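You operate a simulated robot arm through the tools that you are given. There is no shell and no other tool. Be economical: measure what you need, move in short steps, check, and stop when the job is done.

You are at the controls of a simulated two-armed robot. One attempt, no reset.

Task
Put the can labelled "plain" from the top of small steel table on the yellow square board and the can that says "peach" on the plate marked march. Put the grey sleeve with green band on the top of carton with black band. Take the lime can marked test and put it on the card in teal marked set up. Fetch the tin marked wax and set it on the blue square cover. Fetch the round gauge marked seventy five and stand it on the yellow card marked store. Do these in any order. Set down upright: can, lime can marked test, tin marked wax, round gauge marked seventy five.

The check looks at the end state, three seconds after you hand in, the way a careful person would. Anything else that was tipped, shoved, dropped, spilled or broken makes it a failure. Lids that push on must go on centred and level and be pressed home; caps that screw on are set level and turned clockwise until they are tight.

Robot
Two 7-joint arms with two-finger parallel grippers on one trunk, on a base that drives. Base frame: it is fixed to the floor where the robot stands at the start and does not move with it; the origin is under the middle of the robot, x ahead of it, y to its left, z up. Readings come in m, rad, newtons and seconds.
The left shoulder is at the start at [0.057, 0.182, 1.164], the right one opposite. With the tool pointing down near the work surface each hand reaches from about 0.1 to 0.7 m from the robot's upright axis, wherever it stands, measured 20 degrees to its own side. Places, roughly: blue square cover (15x15x1 cm) [-2.3, 0.4, 0.9]; can marked lot stem, can marked trial with purple  [0.5, 0.25, 0.75]; card in teal marked set up [-2, 0.75, 0.75]; grey sleeve with green band (6x6x20 cm) [0.1, -0.9, 0.9]; lime can marked test [-2.25, 0.5, 1]; plate marked march [0.75, 0, 0.75]; round gauge marked seventy five [-5.5, -1.75, 1]; tin marked wax [-2.25, 0.5, 1]; top of carton with black band [-3, -3.3, 1.1]; yellow card marked store [-5.5, -1.5, 0.75]; yellow square board (15x15x1 cm) [0.6, 0.2, 0.7]. Payload 3.91 kg a hand.
The tool frame of a hand sits at the grasp point between the pads (the TCP): z along the fingers, y along the line on which they close. The tips reach 0.03 m beyond it. The gripper opens to 0.11 m. The fingers are 0.02 m wide and 0.01 m thick; the gripper's body (0.048 by 0.112 m) begins 0.055 m behind the TCP.
Orientation is that of the tool frame in the base frame, as [roll, pitch, yaw] about the fixed x, y, z axes, in that order (R = Rz(yaw) Ry(pitch) Rx(roll)). With the fingers straight down and closing along the base's y, the tool's x points along the base's -x, its y along +y and its z along -z.

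Tools
- The arms move only by the tool drive_tool. It takes "left_increments", "right_increments" or both (then of equal length, played together; a hand with none holds still); each is a list of rows, each an object (a shift or turn left out is 0, a gripper value left out holds the last) with "travel": the shift along the tool's x, y, z in mm, a list of three; "dr": the turn, a rotation vector about the tool's x, y, z in rad, a list of three; "grip": the finger opening in mm, from 0 to 110. In form: [{"travel": [dx, dy, dz], "dr": [wx, wy, wz], "grip": grip}, ...]. A call has 1 to 8 rows; each row shifts and turns the commanded pose from where the row before left it, along the tool's axes as they then stand. Each row takes 0.2 s and may step no farther than 0.05 m and 0.15 rad from the row before; otherwise, or with a gripper value out of range, the whole call is refused. Where a pose cannot be reached the arm comes as near as it can. A force on the tool above 40 N (or 10 N above the force at the start of the call, whichever is more), or a blocked arm, ends the call early, and 0.2 s more pass. Each finger travels about 0.072 m/s and halts on what it meets, pressing with about 40 N; the grip force reading is that of the motor and also rises with nothing between the fingers. The clock runs only during rows and for 0.2 s after the last one: add rows that do not move to give the fingers time. The reply holds the time, the measured pose of the TCP, the force on the tool along the base axes, the opening and the grip force, in the units named above and with some noise, with the torque about the TCP (base axes, N m) and any sound that the robot's microphone picked up, and new pictures: "views" is both (left out), scene, wrist or none (wrist: the cameras of the hands that moved).
- Cameras (640 x 400 px; columns grow to the right, rows downward): "scene" is now at [0.1771, -0.0196, 1.3356]; the picture's right is [-0.23, -0.97, 0.00], its down [-0.75, 0.18, -0.63] and it looks along [0.62, -0.15, -0.77] (base axes); focal length 214 px, centre (320, 200). "left" rides on the left gripper at [0.072, -0.017, -0.103] in its tool frame; the picture's right is [0.23, 0.97, 0.00], its down [-0.76, 0.18, -0.62] and it looks along [-0.61, 0.14, 0.78] (tool axes); focal length 222 px, centre (320, 200). "right" rides on the right gripper at [0.072, 0.017, -0.103] in its tool frame; the picture's right is [-0.23, 0.97, 0.00], its down [-0.76, -0.18, -0.62] and it looks along [-0.61, -0.14, 0.78] (tool axes); focal length 222 px, centre (320, 200). There is no depth. A picture from a camera that has moved, and an enlarged one, comes with that camera's place and axes in the base frame and with its lens.
- slide_trunk(by): slides the trunk up (or, below 0, down) by that many m; the arms and the scene camera ride with it, the base frame stays. It gives what a move gives, with no picture.
- roll_base(legs): drives the robot by 1 to 6 legs, each [ahead, left, turn to the left] in m, m and rad, along the robot's own axes; the way and the turn of a leg run together, so that a leg with both is an arc; at most 1.5 m and 3.142 rad a leg. The arms and the cameras ride along, it lands a little off, and it stops where it bumps. It gives what a move gives, and a new picture of the scene camera.
- aim_head(pan, tilt): turns the head with the scene camera to pan (to the left, within 1.396 rad either way) and tilt (down, from -0.506 to 1.204), counted from straight ahead of the robot. It gives what a move gives, and a new picture of the scene camera.
- zoom(camera, box): a new picture of the part [left, top, right, bottom] of that camera's present view, enlarged. No time passes.
- finish_job(): hands the job in; it is judged then, once.

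Work in short steps. Places have to be worked out from the pictures, the camera data and where the tool is seen: move nearer, look again, correct. Check each grasp and each placing, and mend what went wrong. You have 186 turns and 260 pictures in all, those below and enlarged ones among them. Open the grippers and draw the arms clear of the work before you hand the job in, unless the task says otherwise; then end with one line.

The tools are called by a JSON object that holds its "op" and its "data". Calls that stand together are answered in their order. drive_tool: Moves the arms, as the interface text tells. Its arguments: {"type":"object","properties":{"left_increments":{"type":"array"},"right_increments":{"type":"array"},"views":{"type":"string","enum":["both","scene","wrist","none"]}},"required":[]} The other tools are called the same way: slide_trunk (by) slides the trunk up or down; roll_base (legs) drives the base; aim_head (pan, tilt) turns the head that bears the scene camera; zoom (camera, box) takes an enlarged picture of a part of a camera's view; finish_job () hands the job in.

At the start:

```text
time_s: 0.0
left_tcp_pos: [0.4053, 0.1494, 1.1182]
left_ee_rot: [-3.14, 0.001, -3.14]
left_wrist_force: [-0.1, -0.2, -0.9]
left_moment: [0.0, -0.02, -0.01]
left_opening: 0.1102
left_finger_force: 0.1
right_tcp_pos: [0.3361, -0.144, 1.0964]
right_ee_rot: [-3.141, 0.0, -3.141]
right_wrist_force: [-0.6, -0.8, -0.7]
right_moment: [-0.01, 0.02, 0.01]
right_opening: 0.1101
right_finger_force: 0.0
trunk travel left (down, up): [-0.425, 0.089]
robot x, y, heading: [-0.0021, 0.0004, 0.0]
head pan, tilt: [-0.234, 0.885]
```

scene: 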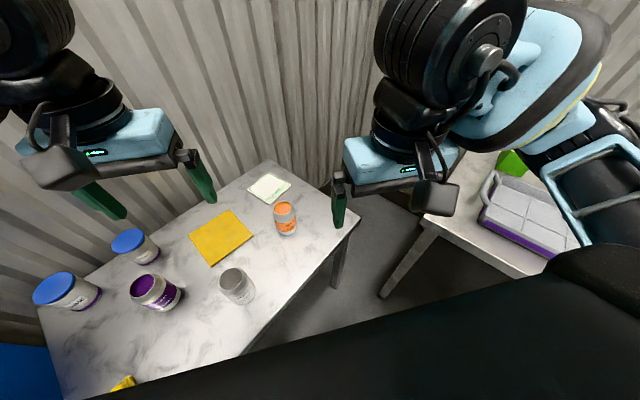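
right: 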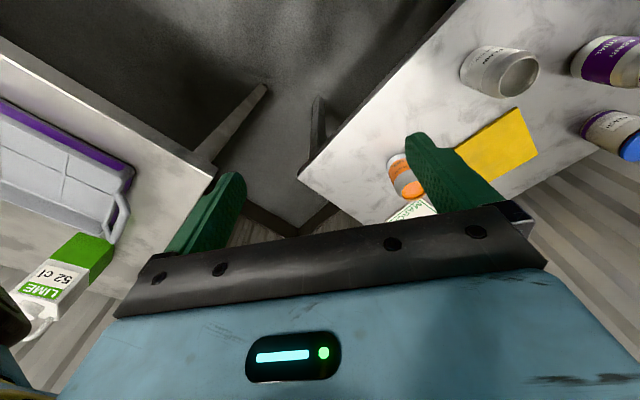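
left: 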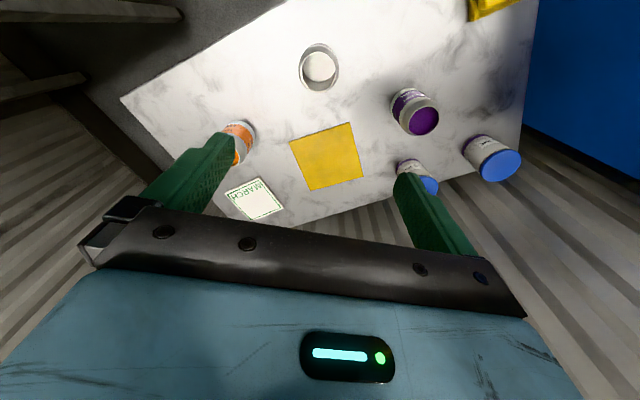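

I see a table with several cans ahead: grey (possibly "plain"), orange (possibly "peach"), a yellow board and a "march" card. I zoom in to read the labels.

{"op": "zoom", "data": {"camera": "scene", "box": [20, 160, 340, 360]}}

{"op": "zoom", "data": {"camera": "left", "box": [200, 20, 520, 220]}}

{"op": "zoom", "data": {"camera": "right", "box": [360, 20, 640, 195]}}

```text
2.00 times, centred on (180, 260) of scene
camera zoom: at [0.1771, -0.0196, 1.3356], right [-0.23, -0.97, 0.0], down [-0.75, 0.18, -0.63], along [0.62, -0.15, -0.77], focal length 429 px, centre (600, 80)
```

zoom: 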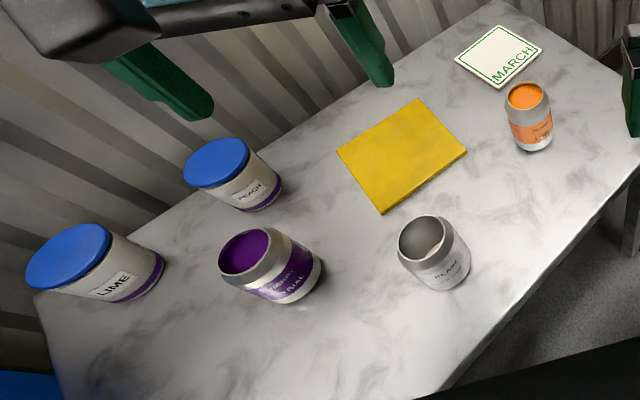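

```text
2.00 times, centred on (360, 120) of left
camera zoom: at [0.3336, 0.1316, 1.2211], right [-0.23, 0.97, 0.0], down [0.76, 0.18, 0.62], along [0.61, 0.14, -0.78], focal length 444 px, centre (240, 360)
```

zoom: 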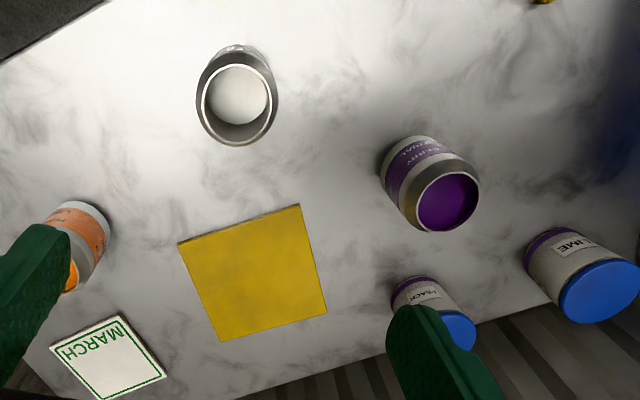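

```text
2.29 times, centred on (500, 108) of right
camera zoom: at [0.2638, -0.1263, 1.2012], right [0.23, 0.97, 0.0], down [0.76, -0.18, 0.62], along [0.61, -0.14, -0.78], focal length 508 px, centre (-91, 411)
```

zoom: 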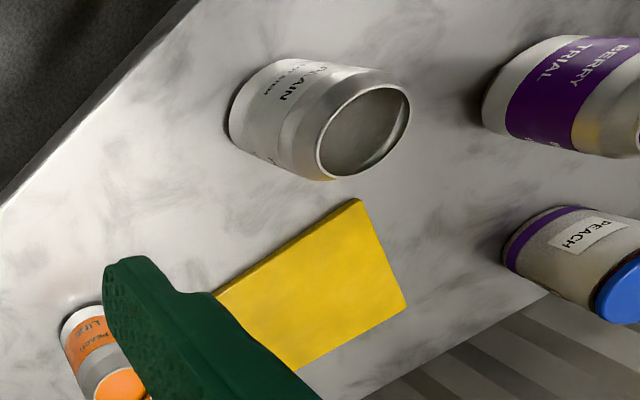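

The grey "plain" can sits at about (0.39, 0.136) with its rim near z 0.84, and the board centre is at about (0.56, 0.20). I lower the left hand above the grey can and look again.

{"op": "drive_tool", "data": {"left_increments": [{"travel": [16, -13, 40]}, {"travel": [0, 0, 45]}, {"travel": [0, 0, 45]}, {"travel": [0, 0, 45]}, {}]}}

```text
time_s: 1.2
left_tcp_pos: [0.3896, 0.1344, 0.9411]
left_ee_rot: [-3.139, -0.002, -3.139]
left_wrist_force: [-0.1, 0.3, -0.3]
left_moment: [0.0, 0.02, -0.04]
left_opening: 0.1099
left_finger_force: 0.1
right_tcp_pos: [0.3362, -0.1433, 1.0966]
right_ee_rot: [-3.14, 0.0, 3.141]
right_wrist_force: [0.7, -0.2, -0.1]
right_moment: [-0.04, 0.01, 0.01]
right_opening: 0.1101
right_finger_force: 0.0
trunk travel left (down, up): [-0.425, 0.089]
robot x, y, heading: [0.0048, -0.0008, 0.001]
head pan, tilt: [-0.234, 0.885]
camera scene: at [0.177, -0.0198, 1.3357], right [-0.23, -0.97, 0.0], down [-0.75, 0.18, -0.63], along [0.62, -0.15, -0.77], focal length 214 px, centre (320, 200)
camera left: at [0.3175, 0.1169, 1.0448], right [-0.23, 0.97, 0.0], down [0.76, 0.18, 0.62], along [0.61, 0.14, -0.78], focal length 222 px, centre (320, 200)
```

scene: 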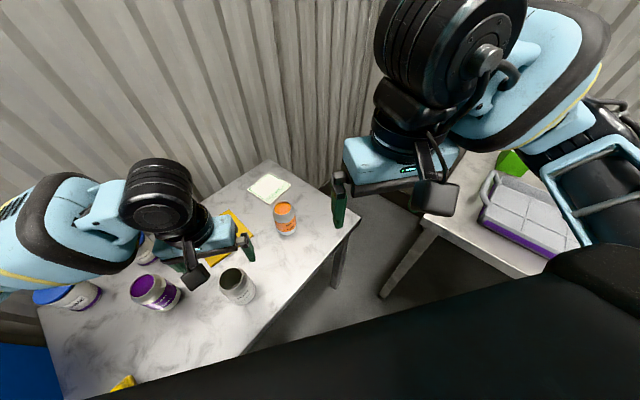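
left: 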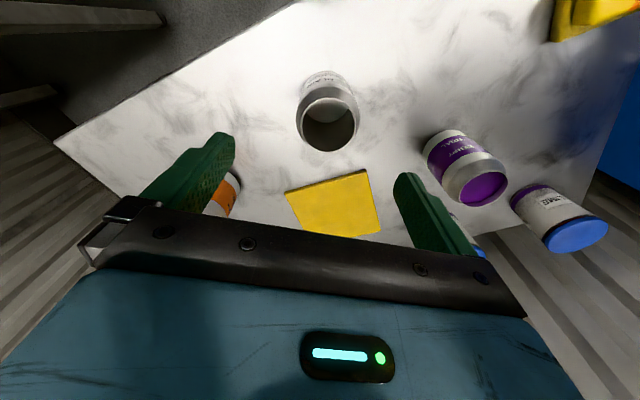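

The rim sits at about (0.388, 0.140, 0.836), so the hand is nearly centred. I descend around the can and close.

{"op": "drive_tool", "data": {"left_increments": [{"travel": [2, 6, 45]}, {"travel": [0, 0, 45]}, {"travel": [0, 0, 46]}, {"grip": 40}, {"grip": 20}, {"grip": 20}, {"grip": 20}, {"grip": 20}]}}

```text
time_s: 3.0
left_tcp_pos: [0.3879, 0.1422, 0.807]
left_ee_rot: [-3.139, 0.001, -3.14]
left_wrist_force: [0.2, 0.1, -0.7]
left_moment: [0.02, 0.02, -0.01]
left_opening: 0.0635
left_finger_force: 40.4
right_tcp_pos: [0.336, -0.1426, 1.0977]
right_ee_rot: [3.141, -0.002, 3.141]
right_wrist_force: [-0.8, -0.1, -0.7]
right_moment: [-0.04, -0.05, 0.02]
right_opening: 0.1105
right_finger_force: 0.0
trunk travel left (down, up): [-0.425, 0.089]
robot x, y, heading: [0.0014, 0.0017, 0.001]
head pan, tilt: [-0.234, 0.885]
camera scene: at [0.1771, -0.0196, 1.3356], right [-0.23, -0.97, 0.0], down [-0.75, 0.18, -0.63], along [0.62, -0.15, -0.77], focal length 214 px, centre (320, 200)
camera left: at [0.3153, 0.1237, 0.9097], right [-0.23, 0.97, 0.0], down [0.76, 0.18, 0.62], along [0.61, 0.14, -0.78], focal length 222 px, centre (320, 200)
```

scene: 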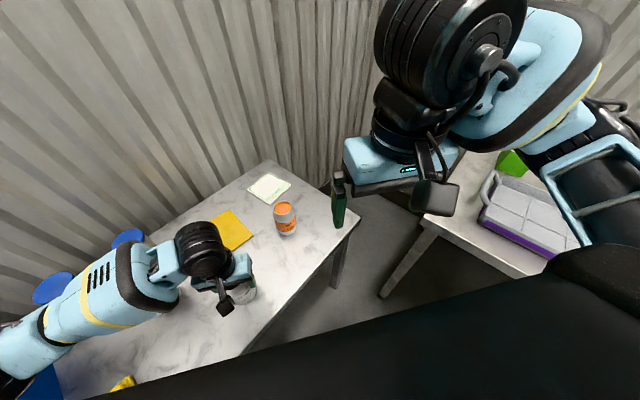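
left: 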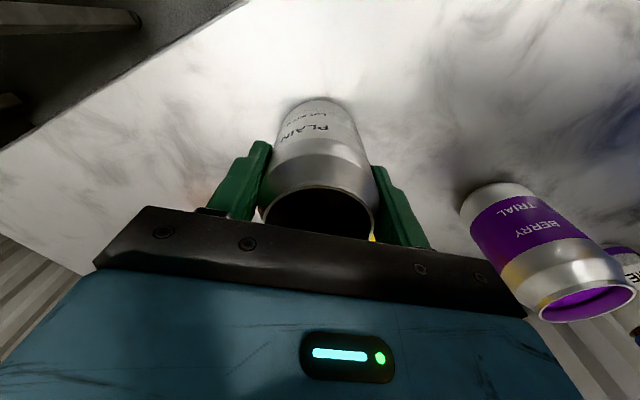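

The can is gripped. I lift it 60 mm and carry it over the board at about (0.562, 0.197).

{"op": "drive_tool", "data": {"left_increments": [{"travel": [0, 0, -40]}, {"travel": [0, 0, -30]}, {"travel": [-44, 14, 0]}, {"travel": [-44, 14, 0]}, {"travel": [-44, 14, 0]}, {"travel": [-42, 13, 0]}, {}]}}

```text
time_s: 4.6
left_tcp_pos: [0.5618, 0.1971, 0.8761]
left_ee_rot: [-3.139, -0.001, -3.139]
left_wrist_force: [-0.3, -0.3, -0.9]
left_moment: [0.0, -0.01, -0.01]
left_opening: 0.0638
left_finger_force: 40.0
right_tcp_pos: [0.3364, -0.1434, 1.0958]
right_ee_rot: [3.141, 0.0, 3.14]
right_wrist_force: [-0.6, -0.9, -0.4]
right_moment: [-0.01, 0.01, 0.02]
right_opening: 0.1097
right_finger_force: 0.0
trunk travel left (down, up): [-0.425, 0.089]
robot x, y, heading: [0.0013, 0.0009, 0.002]
head pan, tilt: [-0.234, 0.885]
camera scene: at [0.1767, -0.0195, 1.3357], right [-0.23, -0.97, 0.0], down [-0.75, 0.18, -0.63], along [0.62, -0.15, -0.77], focal length 214 px, centre (320, 200)
camera left: at [0.4899, 0.1795, 0.9793], right [-0.23, 0.97, 0.0], down [0.76, 0.18, 0.62], along [0.61, 0.14, -0.78], focal length 222 px, centre (320, 200)
```

scene: 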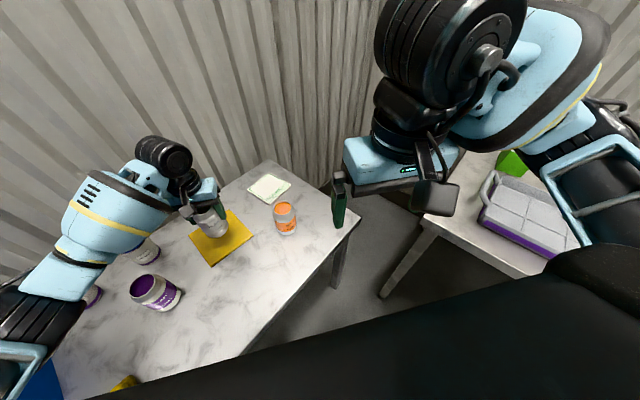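
left: 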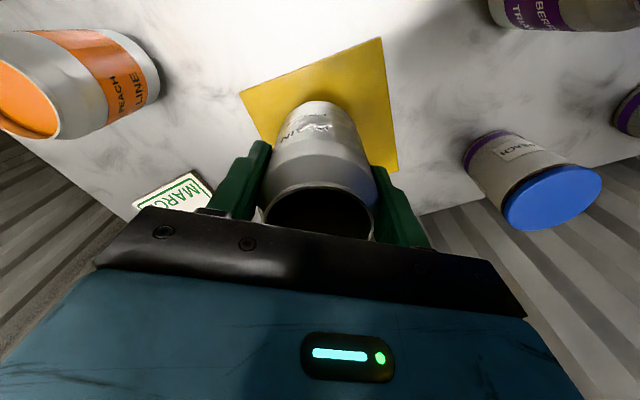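

The can hangs over the board. I lower it slowly until it makes contact.

{"op": "drive_tool", "data": {"left_increments": [{"travel": [0, 0, 40]}, {"travel": [0, 0, 12]}, {"travel": [0, 0, 4]}, {}]}}

```text
time_s: 5.6
left_tcp_pos: [0.5625, 0.1968, 0.8206]
left_ee_rot: [-3.141, 0.0, -3.14]
left_wrist_force: [-1.2, -0.3, 0.7]
left_moment: [0.0, 0.02, 0.02]
left_opening: 0.0637
left_finger_force: 39.7
right_tcp_pos: [0.3358, -0.1426, 1.0967]
right_ee_rot: [-3.141, -0.002, 3.141]
right_wrist_force: [-0.1, 0.6, -0.2]
right_moment: [0.01, 0.01, 0.02]
right_opening: 0.1099
right_finger_force: 0.1
trunk travel left (down, up): [-0.425, 0.089]
robot x, y, heading: [-0.0009, -0.0018, 0.006]
head pan, tilt: [-0.234, 0.885]
camera scene: at [0.1771, -0.0196, 1.3357], right [-0.23, -0.97, 0.0], down [-0.75, 0.18, -0.63], along [0.62, -0.15, -0.77], focal length 214 px, centre (320, 200)
camera left: at [0.4897, 0.1789, 0.9239], right [-0.23, 0.97, 0.0], down [0.76, 0.18, 0.62], along [0.61, 0.14, -0.78], focal length 222 px, centre (320, 200)
```

scene: 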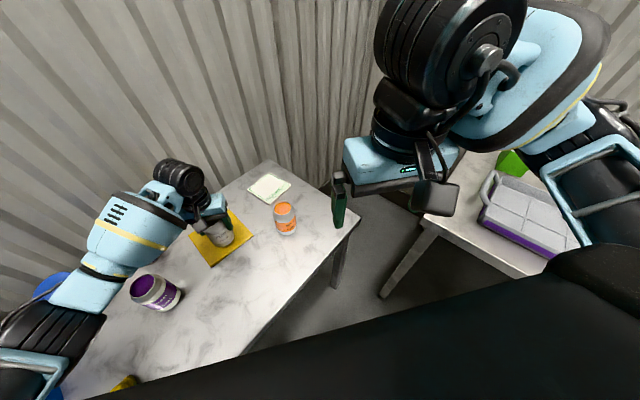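
left: 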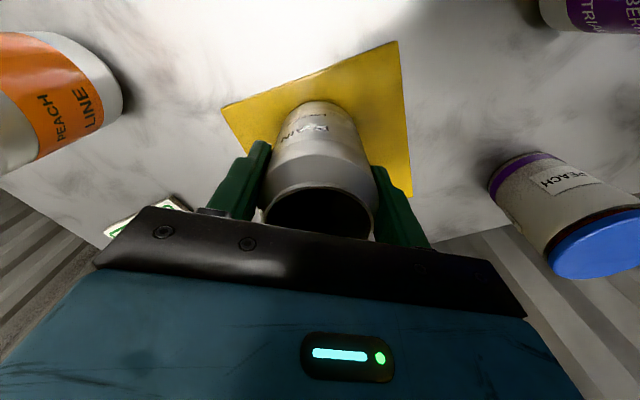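

Not yet firmly touching, so I continue in 2 mm steps and watch the force.

{"op": "drive_tool", "data": {"left_increments": [{"travel": [0, 0, 2]}, {"travel": [0, 0, 2]}, {"travel": [0, 0, 1]}, {}], "views": "none"}}

```text
time_s: 6.6
left_tcp_pos: [0.5612, 0.1973, 0.8165]
left_ee_rot: [-3.14, -0.001, -3.139]
left_wrist_force: [0.0, 0.7, 0.4]
left_moment: [-0.01, 0.02, 0.01]
left_opening: 0.0637
left_finger_force: 40.0
right_tcp_pos: [0.3358, -0.1433, 1.0972]
right_ee_rot: [3.142, 0.001, -3.141]
right_wrist_force: [0.7, 0.2, 0.0]
right_moment: [0.02, 0.0, -0.02]
right_opening: 0.1097
right_finger_force: 0.0
trunk travel left (down, up): [-0.425, 0.089]
robot x, y, heading: [-0.0022, -0.0009, 0.001]
head pan, tilt: [-0.234, 0.885]
```

{"op": "drive_tool", "data": {"left_increments": [{"travel": [0, 0, 1.5]}, {"travel": [0, 0, 1.5]}, {}], "views": "none"}}

```text
time_s: 7.4
left_tcp_pos: [0.5615, 0.1952, 0.815]
left_ee_rot: [-3.139, 0.006, -3.139]
left_wrist_force: [-4.0, 0.3, 18.8]
left_moment: [0.04, 0.33, 0.01]
left_opening: 0.0636
left_finger_force: 40.3
right_tcp_pos: [0.3355, -0.1437, 1.0977]
right_ee_rot: [3.141, 0.003, -3.141]
right_wrist_force: [-0.7, -0.1, 0.9]
right_moment: [-0.01, -0.01, 0.0]
right_opening: 0.11
right_finger_force: 0.1
trunk travel left (down, up): [-0.425, 0.089]
robot x, y, heading: [-0.0048, -0.0029, -0.001]
head pan, tilt: [-0.234, 0.885]
```

Contact shows as 18.8 N upward. I back off 1 mm, open, and rise straight up well clear.

{"op": "drive_tool", "data": {"left_increments": [{"travel": [0, 0, -1]}, {"grip": 85}, {"grip": 100}, {"grip": 110}, {"travel": [0, 0, -40]}, {"travel": [0, 0, -45]}, {"travel": [0, 0, -45]}, {"travel": [40, 0, -30]}]}}

```text
time_s: 9.2
left_tcp_pos: [0.5215, 0.1967, 0.9745]
left_ee_rot: [-3.14, 0.001, -3.14]
left_wrist_force: [-0.1, 0.3, -1.0]
left_moment: [-0.02, 0.01, 0.05]
left_opening: 0.1099
left_finger_force: 0.1
right_tcp_pos: [0.3364, -0.1416, 1.0966]
right_ee_rot: [3.14, 0.001, 3.141]
right_wrist_force: [-0.4, 0.7, 1.1]
right_moment: [0.01, -0.02, -0.01]
right_opening: 0.11
right_finger_force: 0.0
trunk travel left (down, up): [-0.425, 0.089]
robot x, y, heading: [-0.0001, 0.0018, 0.001]
head pan, tilt: [-0.234, 0.885]
camera scene: at [0.1758, -0.0192, 1.3358], right [-0.23, -0.97, 0.0], down [-0.75, 0.18, -0.63], along [0.62, -0.15, -0.77], focal length 214 px, centre (320, 200)
camera left: at [0.4492, 0.1794, 1.0776], right [-0.23, 0.97, 0.0], down [0.76, 0.18, 0.62], along [0.61, 0.14, -0.78], focal length 222 px, centre (320, 200)
```

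scene: 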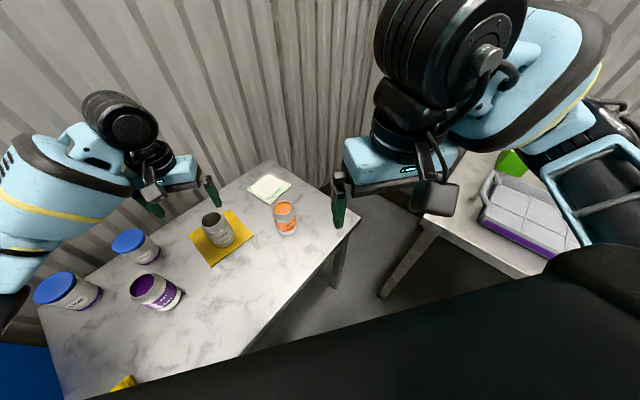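
left: 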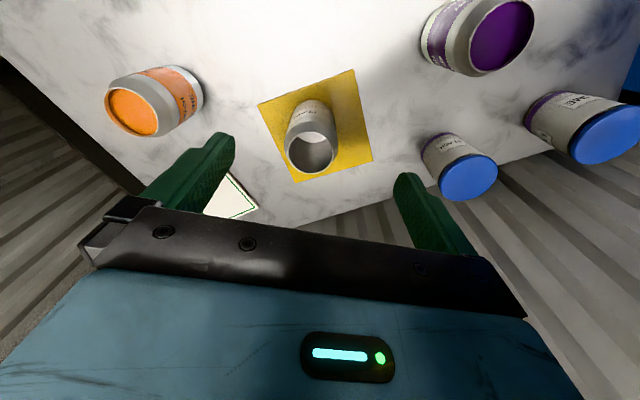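

The plain can stands on the board. The "march" plate at (0.737, 0.036) is at the edge of reach, so I shift the base parallel to the table edge by about (0.12, -0.16).

{"op": "roll_base", "data": {"legs": [[0.12, -0.16, 0]]}}

```text
time_s: 11.2
left_tcp_pos: [0.6442, 0.0396, 0.9744]
left_ee_rot: [-3.141, 0.0, -3.141]
left_wrist_force: [-0.8, -0.5, -0.3]
left_moment: [0.02, 0.0, 0.06]
left_opening: 0.11
left_finger_force: 0.0
right_tcp_pos: [0.4569, -0.3001, 1.0965]
right_ee_rot: [3.141, -0.003, 3.139]
right_wrist_force: [-0.6, -0.2, -0.2]
right_moment: [0.0, -0.01, 0.0]
right_opening: 0.11
right_finger_force: 0.0
trunk travel left (down, up): [-0.425, 0.089]
robot x, y, heading: [0.1185, -0.1582, -0.005]
head pan, tilt: [-0.234, 0.885]
camera scene: at [0.2978, -0.1764, 1.3356], right [-0.23, -0.97, 0.0], down [-0.75, 0.18, -0.63], along [0.62, -0.15, -0.77], focal length 214 px, centre (320, 200)
```

scene: 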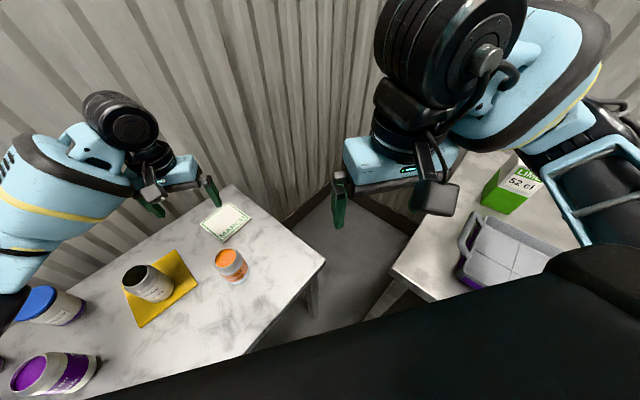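

Now I centre the left hand over the peach can at about (0.572, -0.006) and look.

{"op": "drive_tool", "data": {"left_increments": [{"travel": [36, -23, 0]}, {"travel": [36, -22, 0]}, {"travel": [0, 0, 35]}, {}]}}

```text
time_s: 12.2
left_tcp_pos: [0.5718, -0.0043, 0.9382]
left_ee_rot: [-3.141, 0.0, -3.141]
left_wrist_force: [0.6, 0.3, -1.2]
left_moment: [0.02, -0.04, -0.03]
left_opening: 0.1101
left_finger_force: 0.2
right_tcp_pos: [0.458, -0.299, 1.0967]
right_ee_rot: [-3.141, -0.001, 3.139]
right_wrist_force: [0.4, -0.3, 0.3]
right_moment: [0.0, 0.01, 0.02]
right_opening: 0.11
right_finger_force: 0.1
trunk travel left (down, up): [-0.425, 0.089]
robot x, y, heading: [0.1212, -0.1582, -0.001]
head pan, tilt: [-0.234, 0.885]
camera scene: at [0.2974, -0.1765, 1.3357], right [-0.23, -0.97, 0.0], down [-0.75, 0.18, -0.63], along [0.62, -0.15, -0.77], focal length 214 px, centre (320, 200)
camera left: at [0.4989, -0.0225, 1.0415], right [-0.23, 0.97, 0.0], down [0.76, 0.18, 0.62], along [0.61, 0.14, -0.78], focal length 222 px, centre (320, 200)
```

scene: 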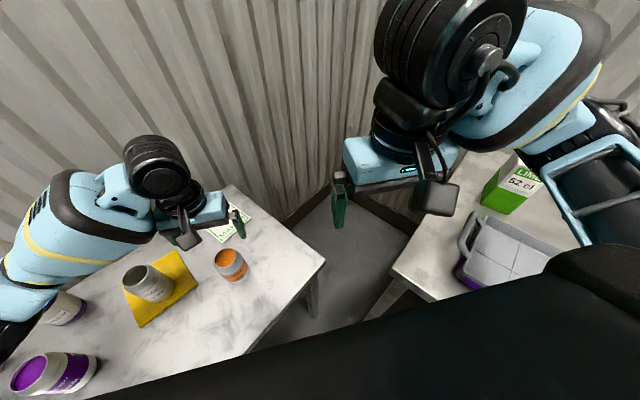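
left: 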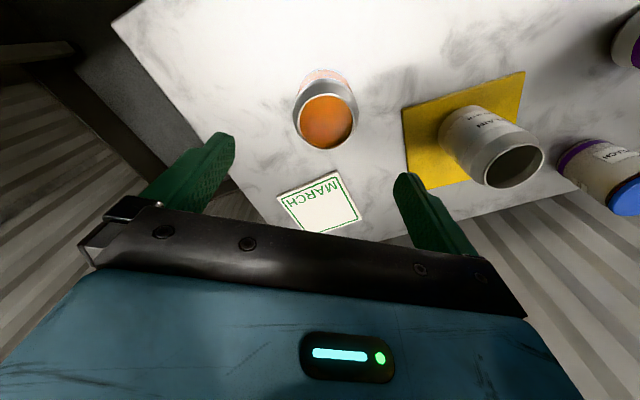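

The can is centred at about (0.569, -0.001). I descend and grip.

{"op": "drive_tool", "data": {"left_increments": [{"travel": [3, 3, 45]}, {"travel": [0, 0, 45]}, {"travel": [0, 0, 43]}, {"grip": 40}, {"grip": 20}, {"grip": 20}, {"grip": 20}, {"grip": 20}], "views": "wrist"}}

```text
time_s: 14.0
left_tcp_pos: [0.5686, -0.0008, 0.8044]
left_ee_rot: [3.141, -0.001, 3.141]
left_wrist_force: [-0.5, -0.5, -0.4]
left_moment: [-0.01, 0.03, 0.02]
left_opening: 0.0647
left_finger_force: 39.9
right_tcp_pos: [0.4576, -0.2998, 1.0972]
right_ee_rot: [3.141, -0.001, 3.14]
right_wrist_force: [0.3, 0.2, 0.8]
right_moment: [0.03, 0.0, -0.01]
right_opening: 0.1102
right_finger_force: 0.1
trunk travel left (down, up): [-0.425, 0.089]
robot x, y, heading: [0.1179, -0.1563, 0.001]
head pan, tilt: [-0.234, 0.885]
camera left: at [0.4965, -0.0189, 0.9077], right [-0.23, 0.97, 0.0], down [0.76, 0.18, 0.62], along [0.61, 0.14, -0.78], focal length 222 px, centre (320, 200)
```

left: 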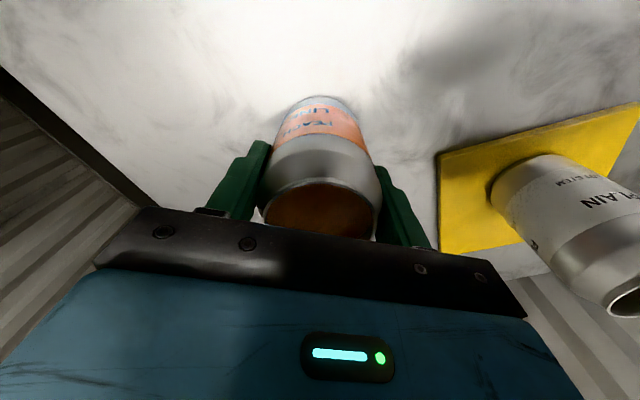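

Gripped. I lift 60 mm and carry it to (0.736, 0.029).

{"op": "drive_tool", "data": {"left_increments": [{"travel": [0, 0, -30]}, {"travel": [0, 0, -30]}, {"travel": [-42, 8, 0]}, {"travel": [-42, 8, 0]}, {"travel": [-42, 7, 0]}, {"travel": [-41, 7, 0]}, {}]}}

```text
time_s: 15.6
left_tcp_pos: [0.7349, 0.0248, 0.8668]
left_ee_rot: [-3.14, 0.001, -3.141]
left_wrist_force: [0.6, 0.3, -2.8]
left_moment: [0.05, -0.02, 0.01]
left_opening: 0.0642
left_finger_force: 40.2
right_tcp_pos: [0.4551, -0.2978, 1.0971]
right_ee_rot: [-3.14, 0.001, 3.14]
right_wrist_force: [-0.8, 0.0, 0.6]
right_moment: [-0.02, 0.02, 0.01]
right_opening: 0.1101
right_finger_force: 0.0
trunk travel left (down, up): [-0.425, 0.089]
robot x, y, heading: [0.1199, -0.1566, -0.0]
head pan, tilt: [-0.234, 0.885]
camera scene: at [0.2975, -0.1758, 1.3357], right [-0.23, -0.97, 0.0], down [-0.75, 0.18, -0.63], along [0.62, -0.15, -0.77], focal length 214 px, centre (320, 200)
camera left: at [0.6631, 0.0074, 0.9703], right [-0.23, 0.97, 0.0], down [0.76, 0.18, 0.62], along [0.61, 0.14, -0.78], focal length 222 px, centre (320, 200)
```

scene: 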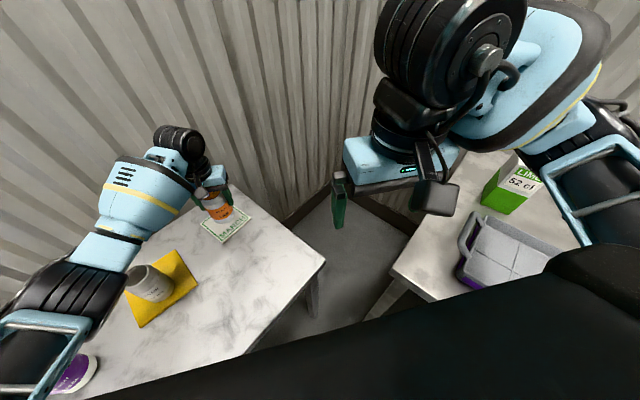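
left: 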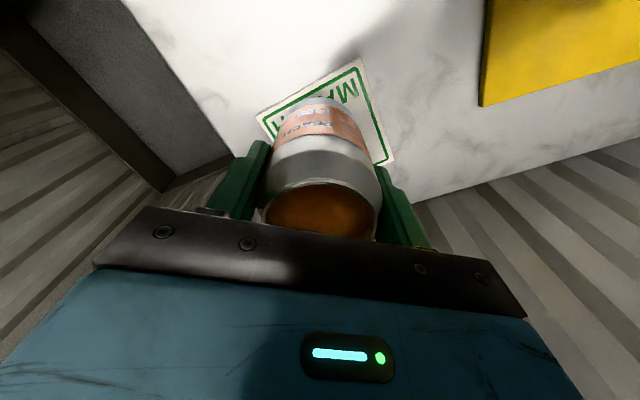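

It is aligned over the plate; I nudge y by 4 mm and lower.

{"op": "drive_tool", "data": {"left_increments": [{"travel": [-2, 4, 40]}, {"travel": [0, 0, 14]}, {"travel": [0, 0, 2]}, {"travel": [0, 0, 1.5]}, {}], "views": "wrist"}}

```text
time_s: 16.8
left_tcp_pos: [0.7378, 0.03, 0.8118]
left_ee_rot: [-3.139, 0.01, -3.141]
left_wrist_force: [1.3, 1.6, 30.3]
left_moment: [0.26, -0.13, 0.03]
left_opening: 0.0642
left_finger_force: 40.9
right_tcp_pos: [0.4544, -0.3004, 1.0975]
right_ee_rot: [3.14, 0.003, 3.14]
right_wrist_force: [-0.2, 0.0, -0.6]
right_moment: [0.03, 0.03, -0.02]
right_opening: 0.1102
right_finger_force: 0.0
trunk travel left (down, up): [-0.425, 0.089]
robot x, y, heading: [0.1234, -0.1577, 0.001]
head pan, tilt: [-0.234, 0.885]
camera left: at [0.6644, 0.012, 0.9148], right [-0.23, 0.97, 0.0], down [0.76, 0.18, 0.63], along [0.61, 0.14, -0.78], focal length 222 px, centre (320, 200)
```

left: 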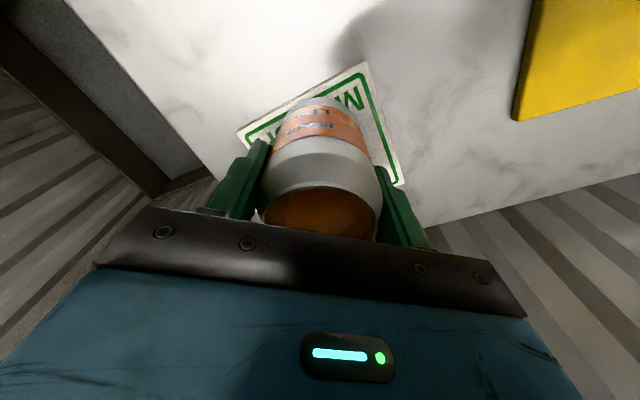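

Contact at 30 N. I ease up 2.5 mm, release, and rise.

{"op": "drive_tool", "data": {"left_increments": [{"travel": [0, 0, -2.5]}, {"grip": 85}, {"grip": 100}, {"grip": 110}, {"travel": [0, 0, -40]}, {"travel": [0, 0, -45]}, {"travel": [0, 0, -45]}, {"travel": [40, 0, -30]}]}}

```text
time_s: 18.6
left_tcp_pos: [0.6968, 0.0334, 0.9729]
left_ee_rot: [3.141, -0.001, -3.141]
left_wrist_force: [-0.6, 0.0, 0.1]
left_moment: [-0.01, -0.01, -0.02]
left_opening: 0.11
left_finger_force: 0.0
right_tcp_pos: [0.4558, -0.2993, 1.0982]
right_ee_rot: [-3.14, 0.002, 3.141]
right_wrist_force: [0.6, 0.2, 0.2]
right_moment: [-0.01, -0.03, -0.02]
right_opening: 0.11
right_finger_force: 0.1
trunk travel left (down, up): [-0.425, 0.089]
robot x, y, heading: [0.1213, -0.1575, 0.0]
head pan, tilt: [-0.234, 0.885]
camera scene: at [0.2962, -0.1752, 1.3359], right [-0.23, -0.97, 0.0], down [-0.75, 0.18, -0.63], along [0.62, -0.15, -0.77], focal length 214 px, centre (320, 200)
camera left: at [0.624, 0.0157, 1.0758], right [-0.23, 0.97, 0.0], down [0.76, 0.18, 0.62], along [0.61, 0.14, -0.78], focal length 222 px, centre (320, 200)
```

scene: 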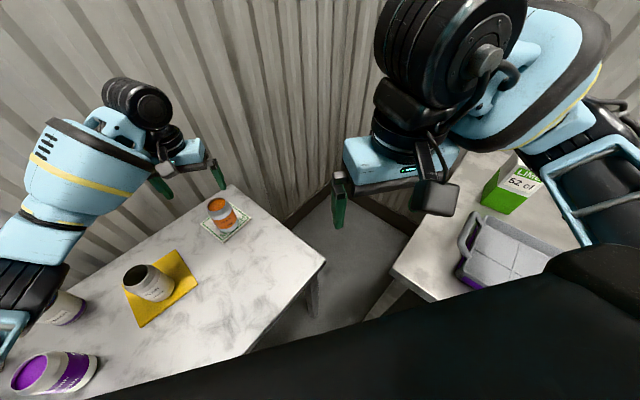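
left: 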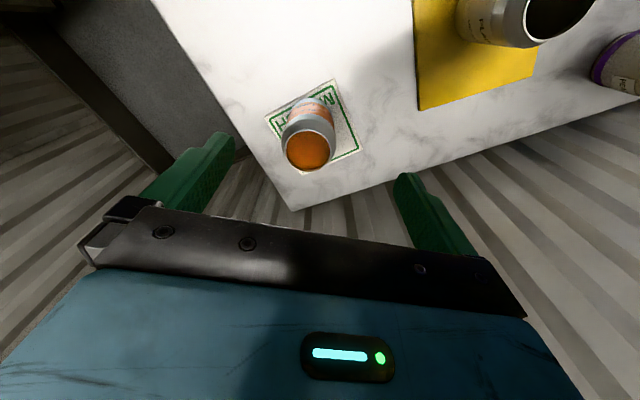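

Peach stands on the plate. I draw the left hand back and look right, towards the grey sleeve.

{"op": "drive_tool", "data": {"left_increments": [{"travel": [45, 0, -20]}, {"travel": [45, 0, -30]}, {"travel": [45, 0, -30]}, {"travel": [45, 0, -30]}, {"travel": [40, 10, -30]}], "views": "none"}}

{"op": "aim_head", "data": {"pan": -1.35, "tilt": 0.6}}

```text
refused: row 2 steps farther than a row can; nothing moved
```

```text
time_s: 20.0
left_tcp_pos: [0.6978, 0.0323, 0.9714]
left_ee_rot: [-3.141, -0.001, 3.14]
left_wrist_force: [0.5, -1.2, 0.7]
left_moment: [-0.02, 0.0, 0.04]
left_opening: 0.1101
left_finger_force: 0.0
right_tcp_pos: [0.4564, -0.3009, 1.0973]
right_ee_rot: [3.141, -0.001, 3.141]
right_wrist_force: [0.1, 0.1, -0.3]
right_moment: [0.01, 0.04, -0.03]
right_opening: 0.11
right_finger_force: 0.2
trunk travel left (down, up): [-0.425, 0.089]
robot x, y, heading: [0.1179, -0.1584, -0.002]
head pan, tilt: [-1.349, 0.6]
camera scene: at [0.2429, -0.2446, 1.3593], right [-0.98, -0.22, 0.0], down [-0.12, 0.55, -0.82], along [0.18, -0.8, -0.57], focal length 214 px, centre (320, 200)
```

scene: 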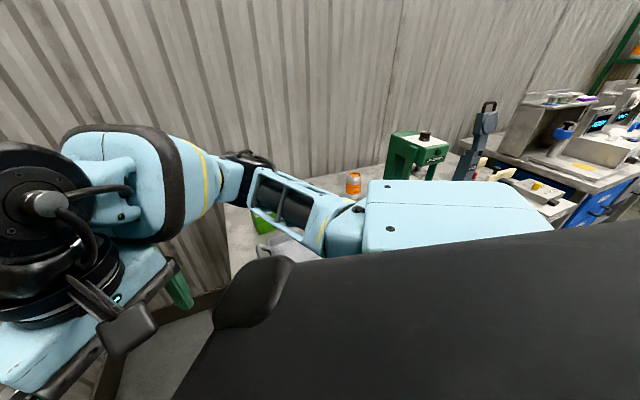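

The arm blocks the view. I retract the left hand, then back off and turn right to face the sleeve's table.

{"op": "drive_tool", "data": {"left_increments": [{"travel": [35, 0, -25]}, {"travel": [40, 0, -25]}, {"travel": [40, 0, -25]}, {"travel": [40, 0, -25]}, {"travel": [40, 5, -25]}, {"travel": [30, 5, 0]}], "views": "none"}}

{"op": "roll_base", "data": {"legs": [[-0.3, 0.05, 0], [0, 0, -1.2]]}}

{"op": "aim_head", "data": {"pan": 0, "tilt": 0.7}}

```text
time_s: 21.4
left_tcp_pos: [0.4697, 0.0425, 1.0957]
left_ee_rot: [3.14, 0.0, -3.14]
left_wrist_force: [-0.1, -0.9, -0.1]
left_moment: [-0.01, -0.03, 0.03]
left_opening: 0.11
left_finger_force: 0.0
right_tcp_pos: [0.4554, -0.3003, 1.0961]
right_ee_rot: [-3.141, -0.001, 3.14]
right_wrist_force: [-0.4, -0.4, -0.7]
right_moment: [-0.02, 0.0, -0.02]
right_opening: 0.11
right_finger_force: 0.1
trunk travel left (down, up): [-0.425, 0.089]
robot x, y, heading: [0.1222, -0.1595, -0.002]
head pan, tilt: [-1.349, 0.6]
```

```text
time_s: 26.4
left_tcp_pos: [0.1354, -0.3575, 1.0953]
left_ee_rot: [-3.14, -0.001, 1.956]
left_wrist_force: [0.4, -0.5, -0.3]
left_moment: [-0.01, 0.01, 0.0]
left_opening: 0.11
left_finger_force: 0.0
right_tcp_pos: [-0.1871, -0.4707, 1.0975]
right_ee_rot: [-3.141, 0.0, 1.956]
right_wrist_force: [0.4, -0.6, 0.1]
right_moment: [0.01, -0.03, 0.02]
right_opening: 0.1099
right_finger_force: 0.0
trunk travel left (down, up): [-0.425, 0.089]
robot x, y, heading: [-0.1804, -0.1041, -1.187]
head pan, tilt: [-1.349, 0.6]
camera scene: at [-0.2134, -0.2523, 1.3593], right [-0.57, 0.82, 0.0], down [0.46, 0.32, -0.83], along [-0.68, -0.47, -0.56], focal length 214 px, centre (320, 200)
```

scene: 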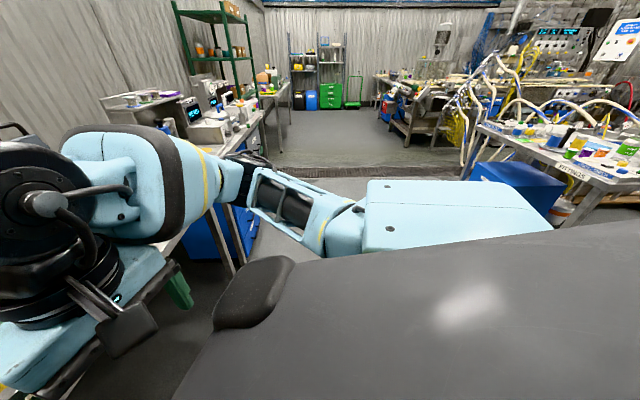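

```text
time_s: 27.9
left_tcp_pos: [0.1359, -0.3562, 1.0953]
left_ee_rot: [-3.14, 0.002, 1.957]
left_wrist_force: [-0.5, -0.1, -0.3]
left_moment: [-0.01, 0.01, 0.0]
left_opening: 0.1101
left_finger_force: 0.1
right_tcp_pos: [-0.1871, -0.4715, 1.0974]
right_ee_rot: [-3.142, 0.001, 1.955]
right_wrist_force: [0.4, -0.7, -0.2]
right_moment: [0.01, -0.06, -0.01]
right_opening: 0.1102
right_finger_force: 0.0
trunk travel left (down, up): [-0.425, 0.089]
robot x, y, heading: [-0.1797, -0.1045, -1.183]
head pan, tilt: [0.0, 0.7]
camera scene: at [-0.109, -0.2809, 1.3507], right [-0.93, -0.37, 0.0], down [-0.24, 0.6, -0.77], along [0.29, -0.71, -0.64], focal length 214 px, centre (320, 200)
```

scene: 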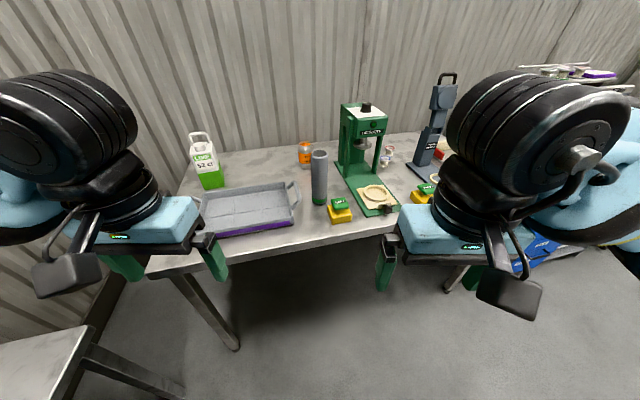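

The sleeve stands at about (0.137, -0.872), from z≈0.80 to 1.01. I zoom to check it and its neighbours.

{"op": "zoom", "data": {"camera": "scene", "box": [180, 80, 500, 280]}}

```text
2.00 times, centred on (340, 180) of scene
camera zoom: at [-0.109, -0.2809, 1.3507], right [-0.93, -0.37, 0.0], down [-0.24, 0.6, -0.77], along [0.29, -0.71, -0.64], focal length 429 px, centre (280, 240)
```

zoom: 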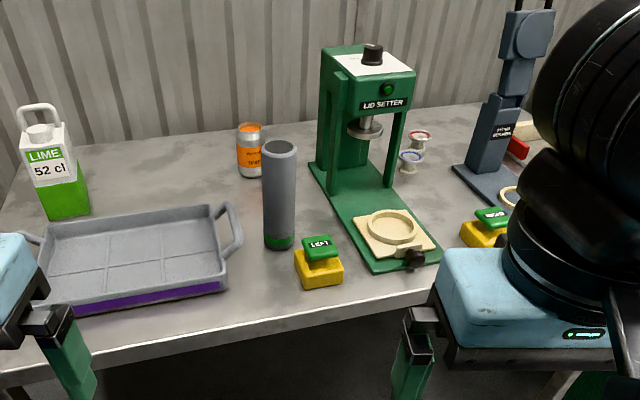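

Confirmed. I drive ahead 0.25 and right 0.13, so that the sleeve comes in front of the left arm.

{"op": "roll_base", "data": {"legs": [[0.25, -0.13, 0]]}}

```text
time_s: 29.9
left_tcp_pos: [0.1071, -0.6348, 1.0963]
left_ee_rot: [3.141, -0.001, 1.959]
left_wrist_force: [0.9, 0.0, 0.4]
left_moment: [0.0, 0.0, 0.03]
left_opening: 0.1099
left_finger_force: 0.0
right_tcp_pos: [-0.2156, -0.7497, 1.0973]
right_ee_rot: [-3.141, 0.001, 1.957]
right_wrist_force: [-0.1, 0.2, 1.1]
right_moment: [0.0, -0.01, 0.02]
right_opening: 0.1103
right_finger_force: 0.1
trunk travel left (down, up): [-0.425, 0.089]
robot x, y, heading: [-0.2106, -0.3839, -1.183]
head pan, tilt: [0.0, 0.7]
camera scene: at [-0.1376, -0.5588, 1.3506], right [-0.93, -0.38, 0.0], down [-0.24, 0.6, -0.76], along [0.29, -0.71, -0.64], focal length 214 px, centre (320, 200)
```

scene: 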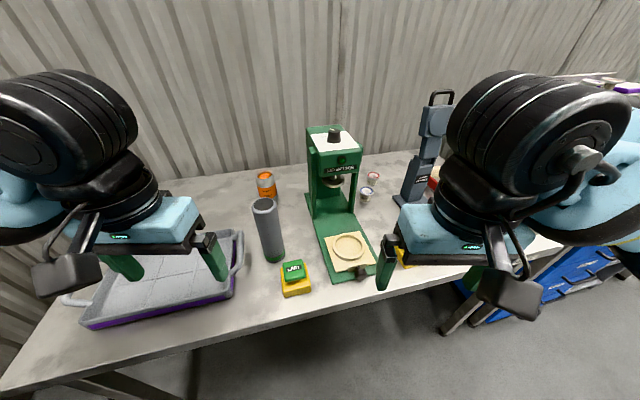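

The sleeve top is at about (0.13, -0.865, 1.015). I move the left hand above it at the current height and check with the wrist camera.

{"op": "drive_tool", "data": {"left_increments": [{"travel": [-40, -12, -10]}, {"travel": [-40, -12, -10]}, {"travel": [-40, -12, 0]}, {"travel": [-40, -12, 0]}, {"travel": [-30, -12, 0]}, {"travel": [-22, -6, 0]}, {}]}}

```text
time_s: 31.4
left_tcp_pos: [0.1244, -0.8559, 1.1152]
left_ee_rot: [-3.139, 0.0, 1.955]
left_wrist_force: [-1.6, -0.1, 0.0]
left_moment: [-0.03, 0.01, -0.02]
left_opening: 0.11
left_finger_force: 0.1
right_tcp_pos: [-0.2149, -0.7483, 1.098]
right_ee_rot: [-3.141, 0.0, 1.957]
right_wrist_force: [0.5, 0.5, 0.4]
right_moment: [0.0, -0.01, -0.01]
right_opening: 0.1099
right_finger_force: 0.1
trunk travel left (down, up): [-0.425, 0.089]
robot x, y, heading: [-0.2083, -0.3848, -1.182]
head pan, tilt: [0.0, 0.7]
camera scene: at [-0.1375, -0.5582, 1.3507], right [-0.93, -0.38, 0.0], down [-0.24, 0.6, -0.77], along [0.29, -0.71, -0.64], focal length 214 px, centre (320, 200)
camera left: at [0.0824, -0.7958, 1.219], right [0.82, 0.58, 0.0], down [0.45, -0.64, 0.62], along [0.36, -0.51, -0.78], focal length 222 px, centre (320, 200)
```

scene: 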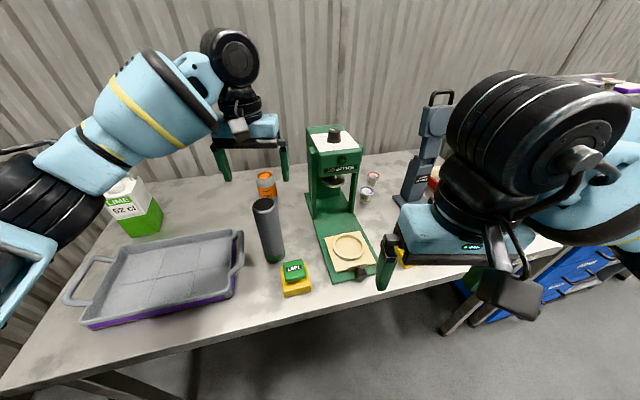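
left: 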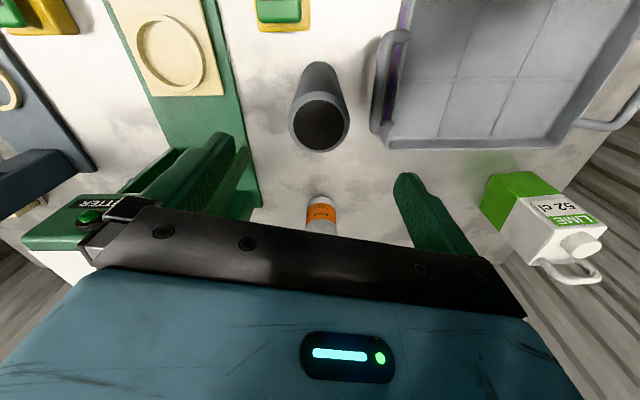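

The sleeve is a hollow tube centred under the hand. I descend 143 mm and grip.

{"op": "drive_tool", "data": {"left_increments": [{"travel": [0, 0, 48]}, {"travel": [0, 0, 48]}, {"travel": [0, 0, 46]}, {}, {"grip": 40}, {"grip": 30}, {"grip": 30}, {"grip": 30}], "views": "wrist"}}

```text
time_s: 33.2
left_tcp_pos: [0.1237, -0.8547, 0.9744]
left_ee_rot: [-3.141, -0.001, 1.958]
left_wrist_force: [-0.4, -0.3, -0.2]
left_moment: [0.03, -0.06, 0.04]
left_opening: 0.0562
left_finger_force: 39.4
right_tcp_pos: [-0.2148, -0.749, 1.0962]
right_ee_rot: [-3.141, 0.0, 1.957]
right_wrist_force: [-0.2, 0.4, 1.8]
right_moment: [0.0, -0.01, 0.01]
right_opening: 0.1098
right_finger_force: 0.1
trunk travel left (down, up): [-0.425, 0.089]
robot x, y, heading: [-0.2087, -0.3884, -1.188]
head pan, tilt: [0.0, 0.7]
camera left: at [0.0806, -0.7955, 1.0762], right [0.82, 0.58, 0.0], down [0.45, -0.64, 0.62], along [0.36, -0.51, -0.78], focal length 222 px, centre (320, 200)
```

left: 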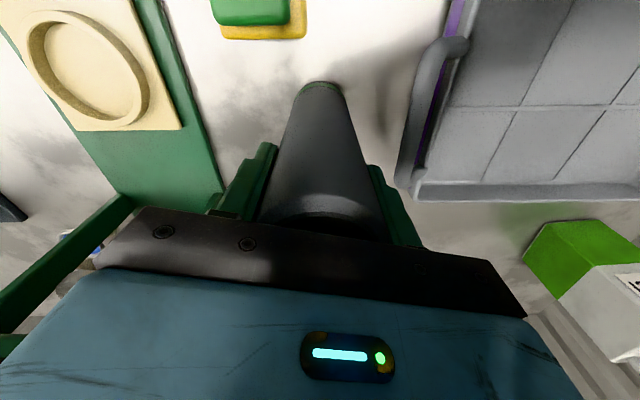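

Gripped at 56 mm. I lift straight up, then pull it back toward the robot.

{"op": "drive_tool", "data": {"left_increments": [{"travel": [0, 0, -45]}, {"travel": [0, 0, -45]}, {"travel": [0, 0, -45]}, {"travel": [30, 0, -30]}, {"travel": [45, 0, 0]}, {"travel": [45, 0, 0]}, {"travel": [45, 10, 0]}, {"travel": [40, 20, 0]}]}}

```text
time_s: 35.0
left_tcp_pos: [0.0783, -0.6509, 1.1391]
left_ee_rot: [-3.14, 0.0, 1.959]
left_wrist_force: [-0.4, 0.2, 0.0]
left_moment: [-0.04, 0.01, -0.02]
left_opening: 0.0563
left_finger_force: 40.1
right_tcp_pos: [-0.215, -0.7478, 1.0974]
right_ee_rot: [-3.141, 0.002, 1.957]
right_wrist_force: [-0.2, -0.3, 0.5]
right_moment: [-0.03, 0.0, 0.01]
right_opening: 0.1103
right_finger_force: 0.0
trunk travel left (down, up): [-0.425, 0.089]
robot x, y, heading: [-0.2073, -0.3833, -1.181]
head pan, tilt: [0.0, 0.7]
camera scene: at [-0.1371, -0.5573, 1.3508], right [-0.93, -0.38, 0.0], down [-0.24, 0.6, -0.77], along [0.29, -0.71, -0.64], focal length 214 px, centre (320, 200)
camera left: at [0.0352, -0.5907, 1.2413], right [0.82, 0.58, 0.0], down [0.45, -0.64, 0.62], along [0.36, -0.51, -0.78], focal length 222 px, centre (320, 200)
```

scene: 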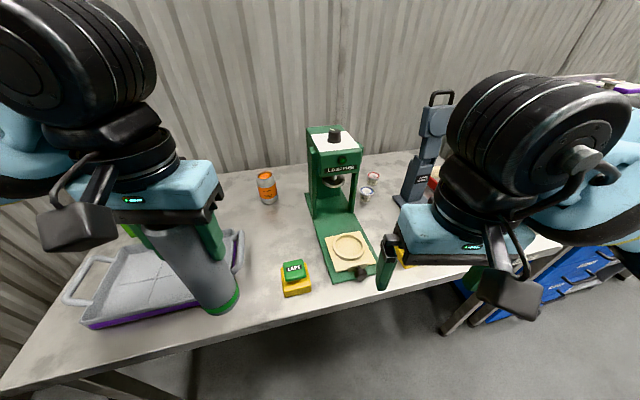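
left: 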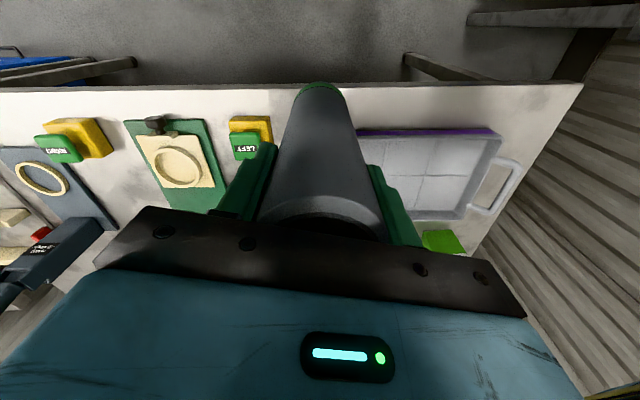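

Next I back away and turn towards the carton (heading about -2.3) to see the way.

{"op": "roll_base", "data": {"legs": [[-0.35, 0, 0], [0, 0, -1.1]]}}

{"op": "aim_head", "data": {"pan": 0, "tilt": 0.3}}

```text
time_s: 40.0
left_tcp_pos: [-0.4424, -0.4419, 1.1377]
left_ee_rot: [-3.141, -0.001, 0.879]
left_wrist_force: [0.2, 0.2, -1.1]
left_moment: [-0.03, 0.01, 0.0]
left_opening: 0.0566
left_finger_force: 40.2
right_tcp_pos: [-0.6669, -0.2301, 1.0971]
right_ee_rot: [-3.141, 0.001, 0.875]
right_wrist_force: [0.3, 1.0, -0.2]
right_moment: [0.02, -0.01, 0.0]
right_opening: 0.11
right_finger_force: 0.0
trunk travel left (down, up): [-0.425, 0.089]
robot x, y, heading: [-0.3408, -0.0624, -2.268]
head pan, tilt: [0.0, 0.7]
camera scene: at [-0.4584, -0.2071, 1.3507], right [-0.77, 0.64, 0.0], down [0.41, 0.49, -0.76], along [-0.49, -0.59, -0.64], focal length 214 px, centre (320, 200)
```

scene: 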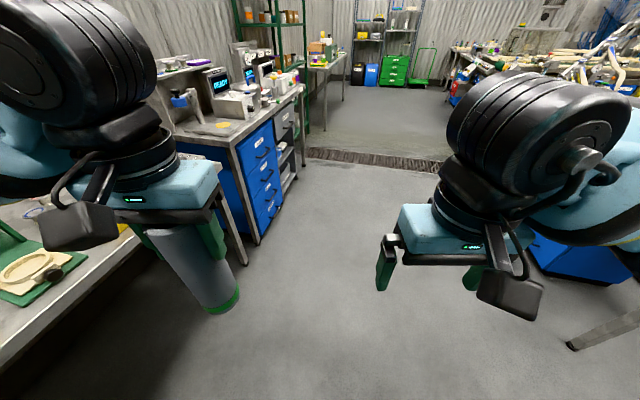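

```text
time_s: 40.9
left_tcp_pos: [-0.4426, -0.442, 1.1386]
left_ee_rot: [-3.141, -0.001, 0.877]
left_wrist_force: [0.7, -0.2, -0.6]
left_moment: [0.01, 0.01, 0.02]
left_opening: 0.0564
left_finger_force: 40.1
right_tcp_pos: [-0.6655, -0.2287, 1.0971]
right_ee_rot: [3.14, 0.001, 0.876]
right_wrist_force: [0.7, 0.6, 0.1]
right_moment: [0.0, -0.03, -0.01]
right_opening: 0.11
right_finger_force: 0.0
trunk travel left (down, up): [-0.425, 0.089]
robot x, y, heading: [-0.3382, -0.0632, -2.265]
head pan, tilt: [0.0, 0.3]
camera scene: at [-0.4638, -0.2137, 1.3867], right [-0.77, 0.64, 0.0], down [0.19, 0.23, -0.96], along [-0.61, -0.73, -0.3], focal length 214 px, centre (320, 200)
```

scene: 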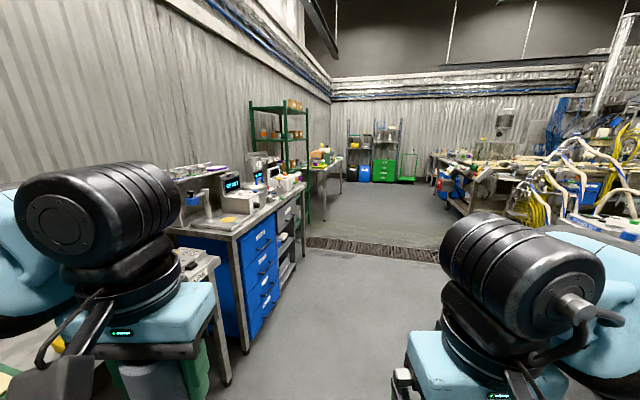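

The carton should appear near (319, 150). I zoom in there.

{"op": "zoom", "data": {"camera": "scene", "box": [240, 90, 440, 215]}}

{"op": "zoom", "data": {"camera": "scene", "box": [160, 130, 360, 255]}}

```text
3.20 times, centred on (340, 152) of scene
camera zoom: at [-0.4638, -0.2137, 1.3867], right [-0.77, 0.64, 0.0], down [0.19, 0.23, -0.96], along [-0.61, -0.73, -0.3], focal length 686 px, centre (256, 352)
```

zoom: 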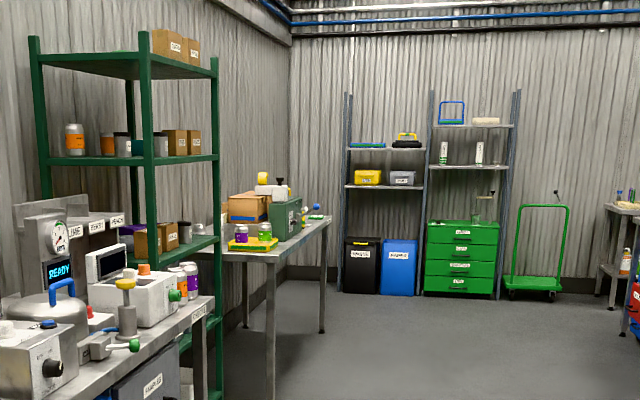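

```text
3.20 times, centred on (260, 192) of scene
camera zoom: at [-0.4638, -0.2137, 1.3867], right [-0.77, 0.64, 0.0], down [0.19, 0.23, -0.96], along [-0.61, -0.73, -0.3], focal length 686 px, centre (512, 224)
```

zoom: 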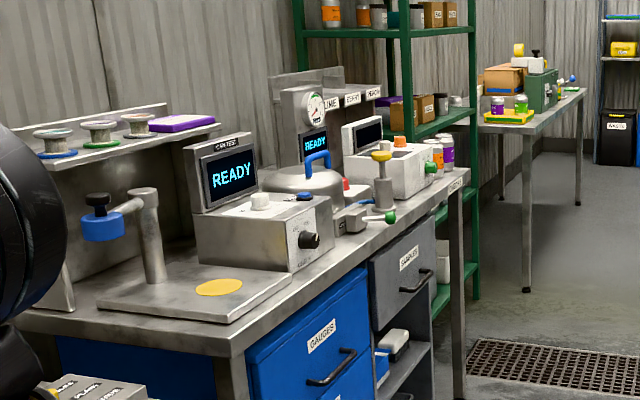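

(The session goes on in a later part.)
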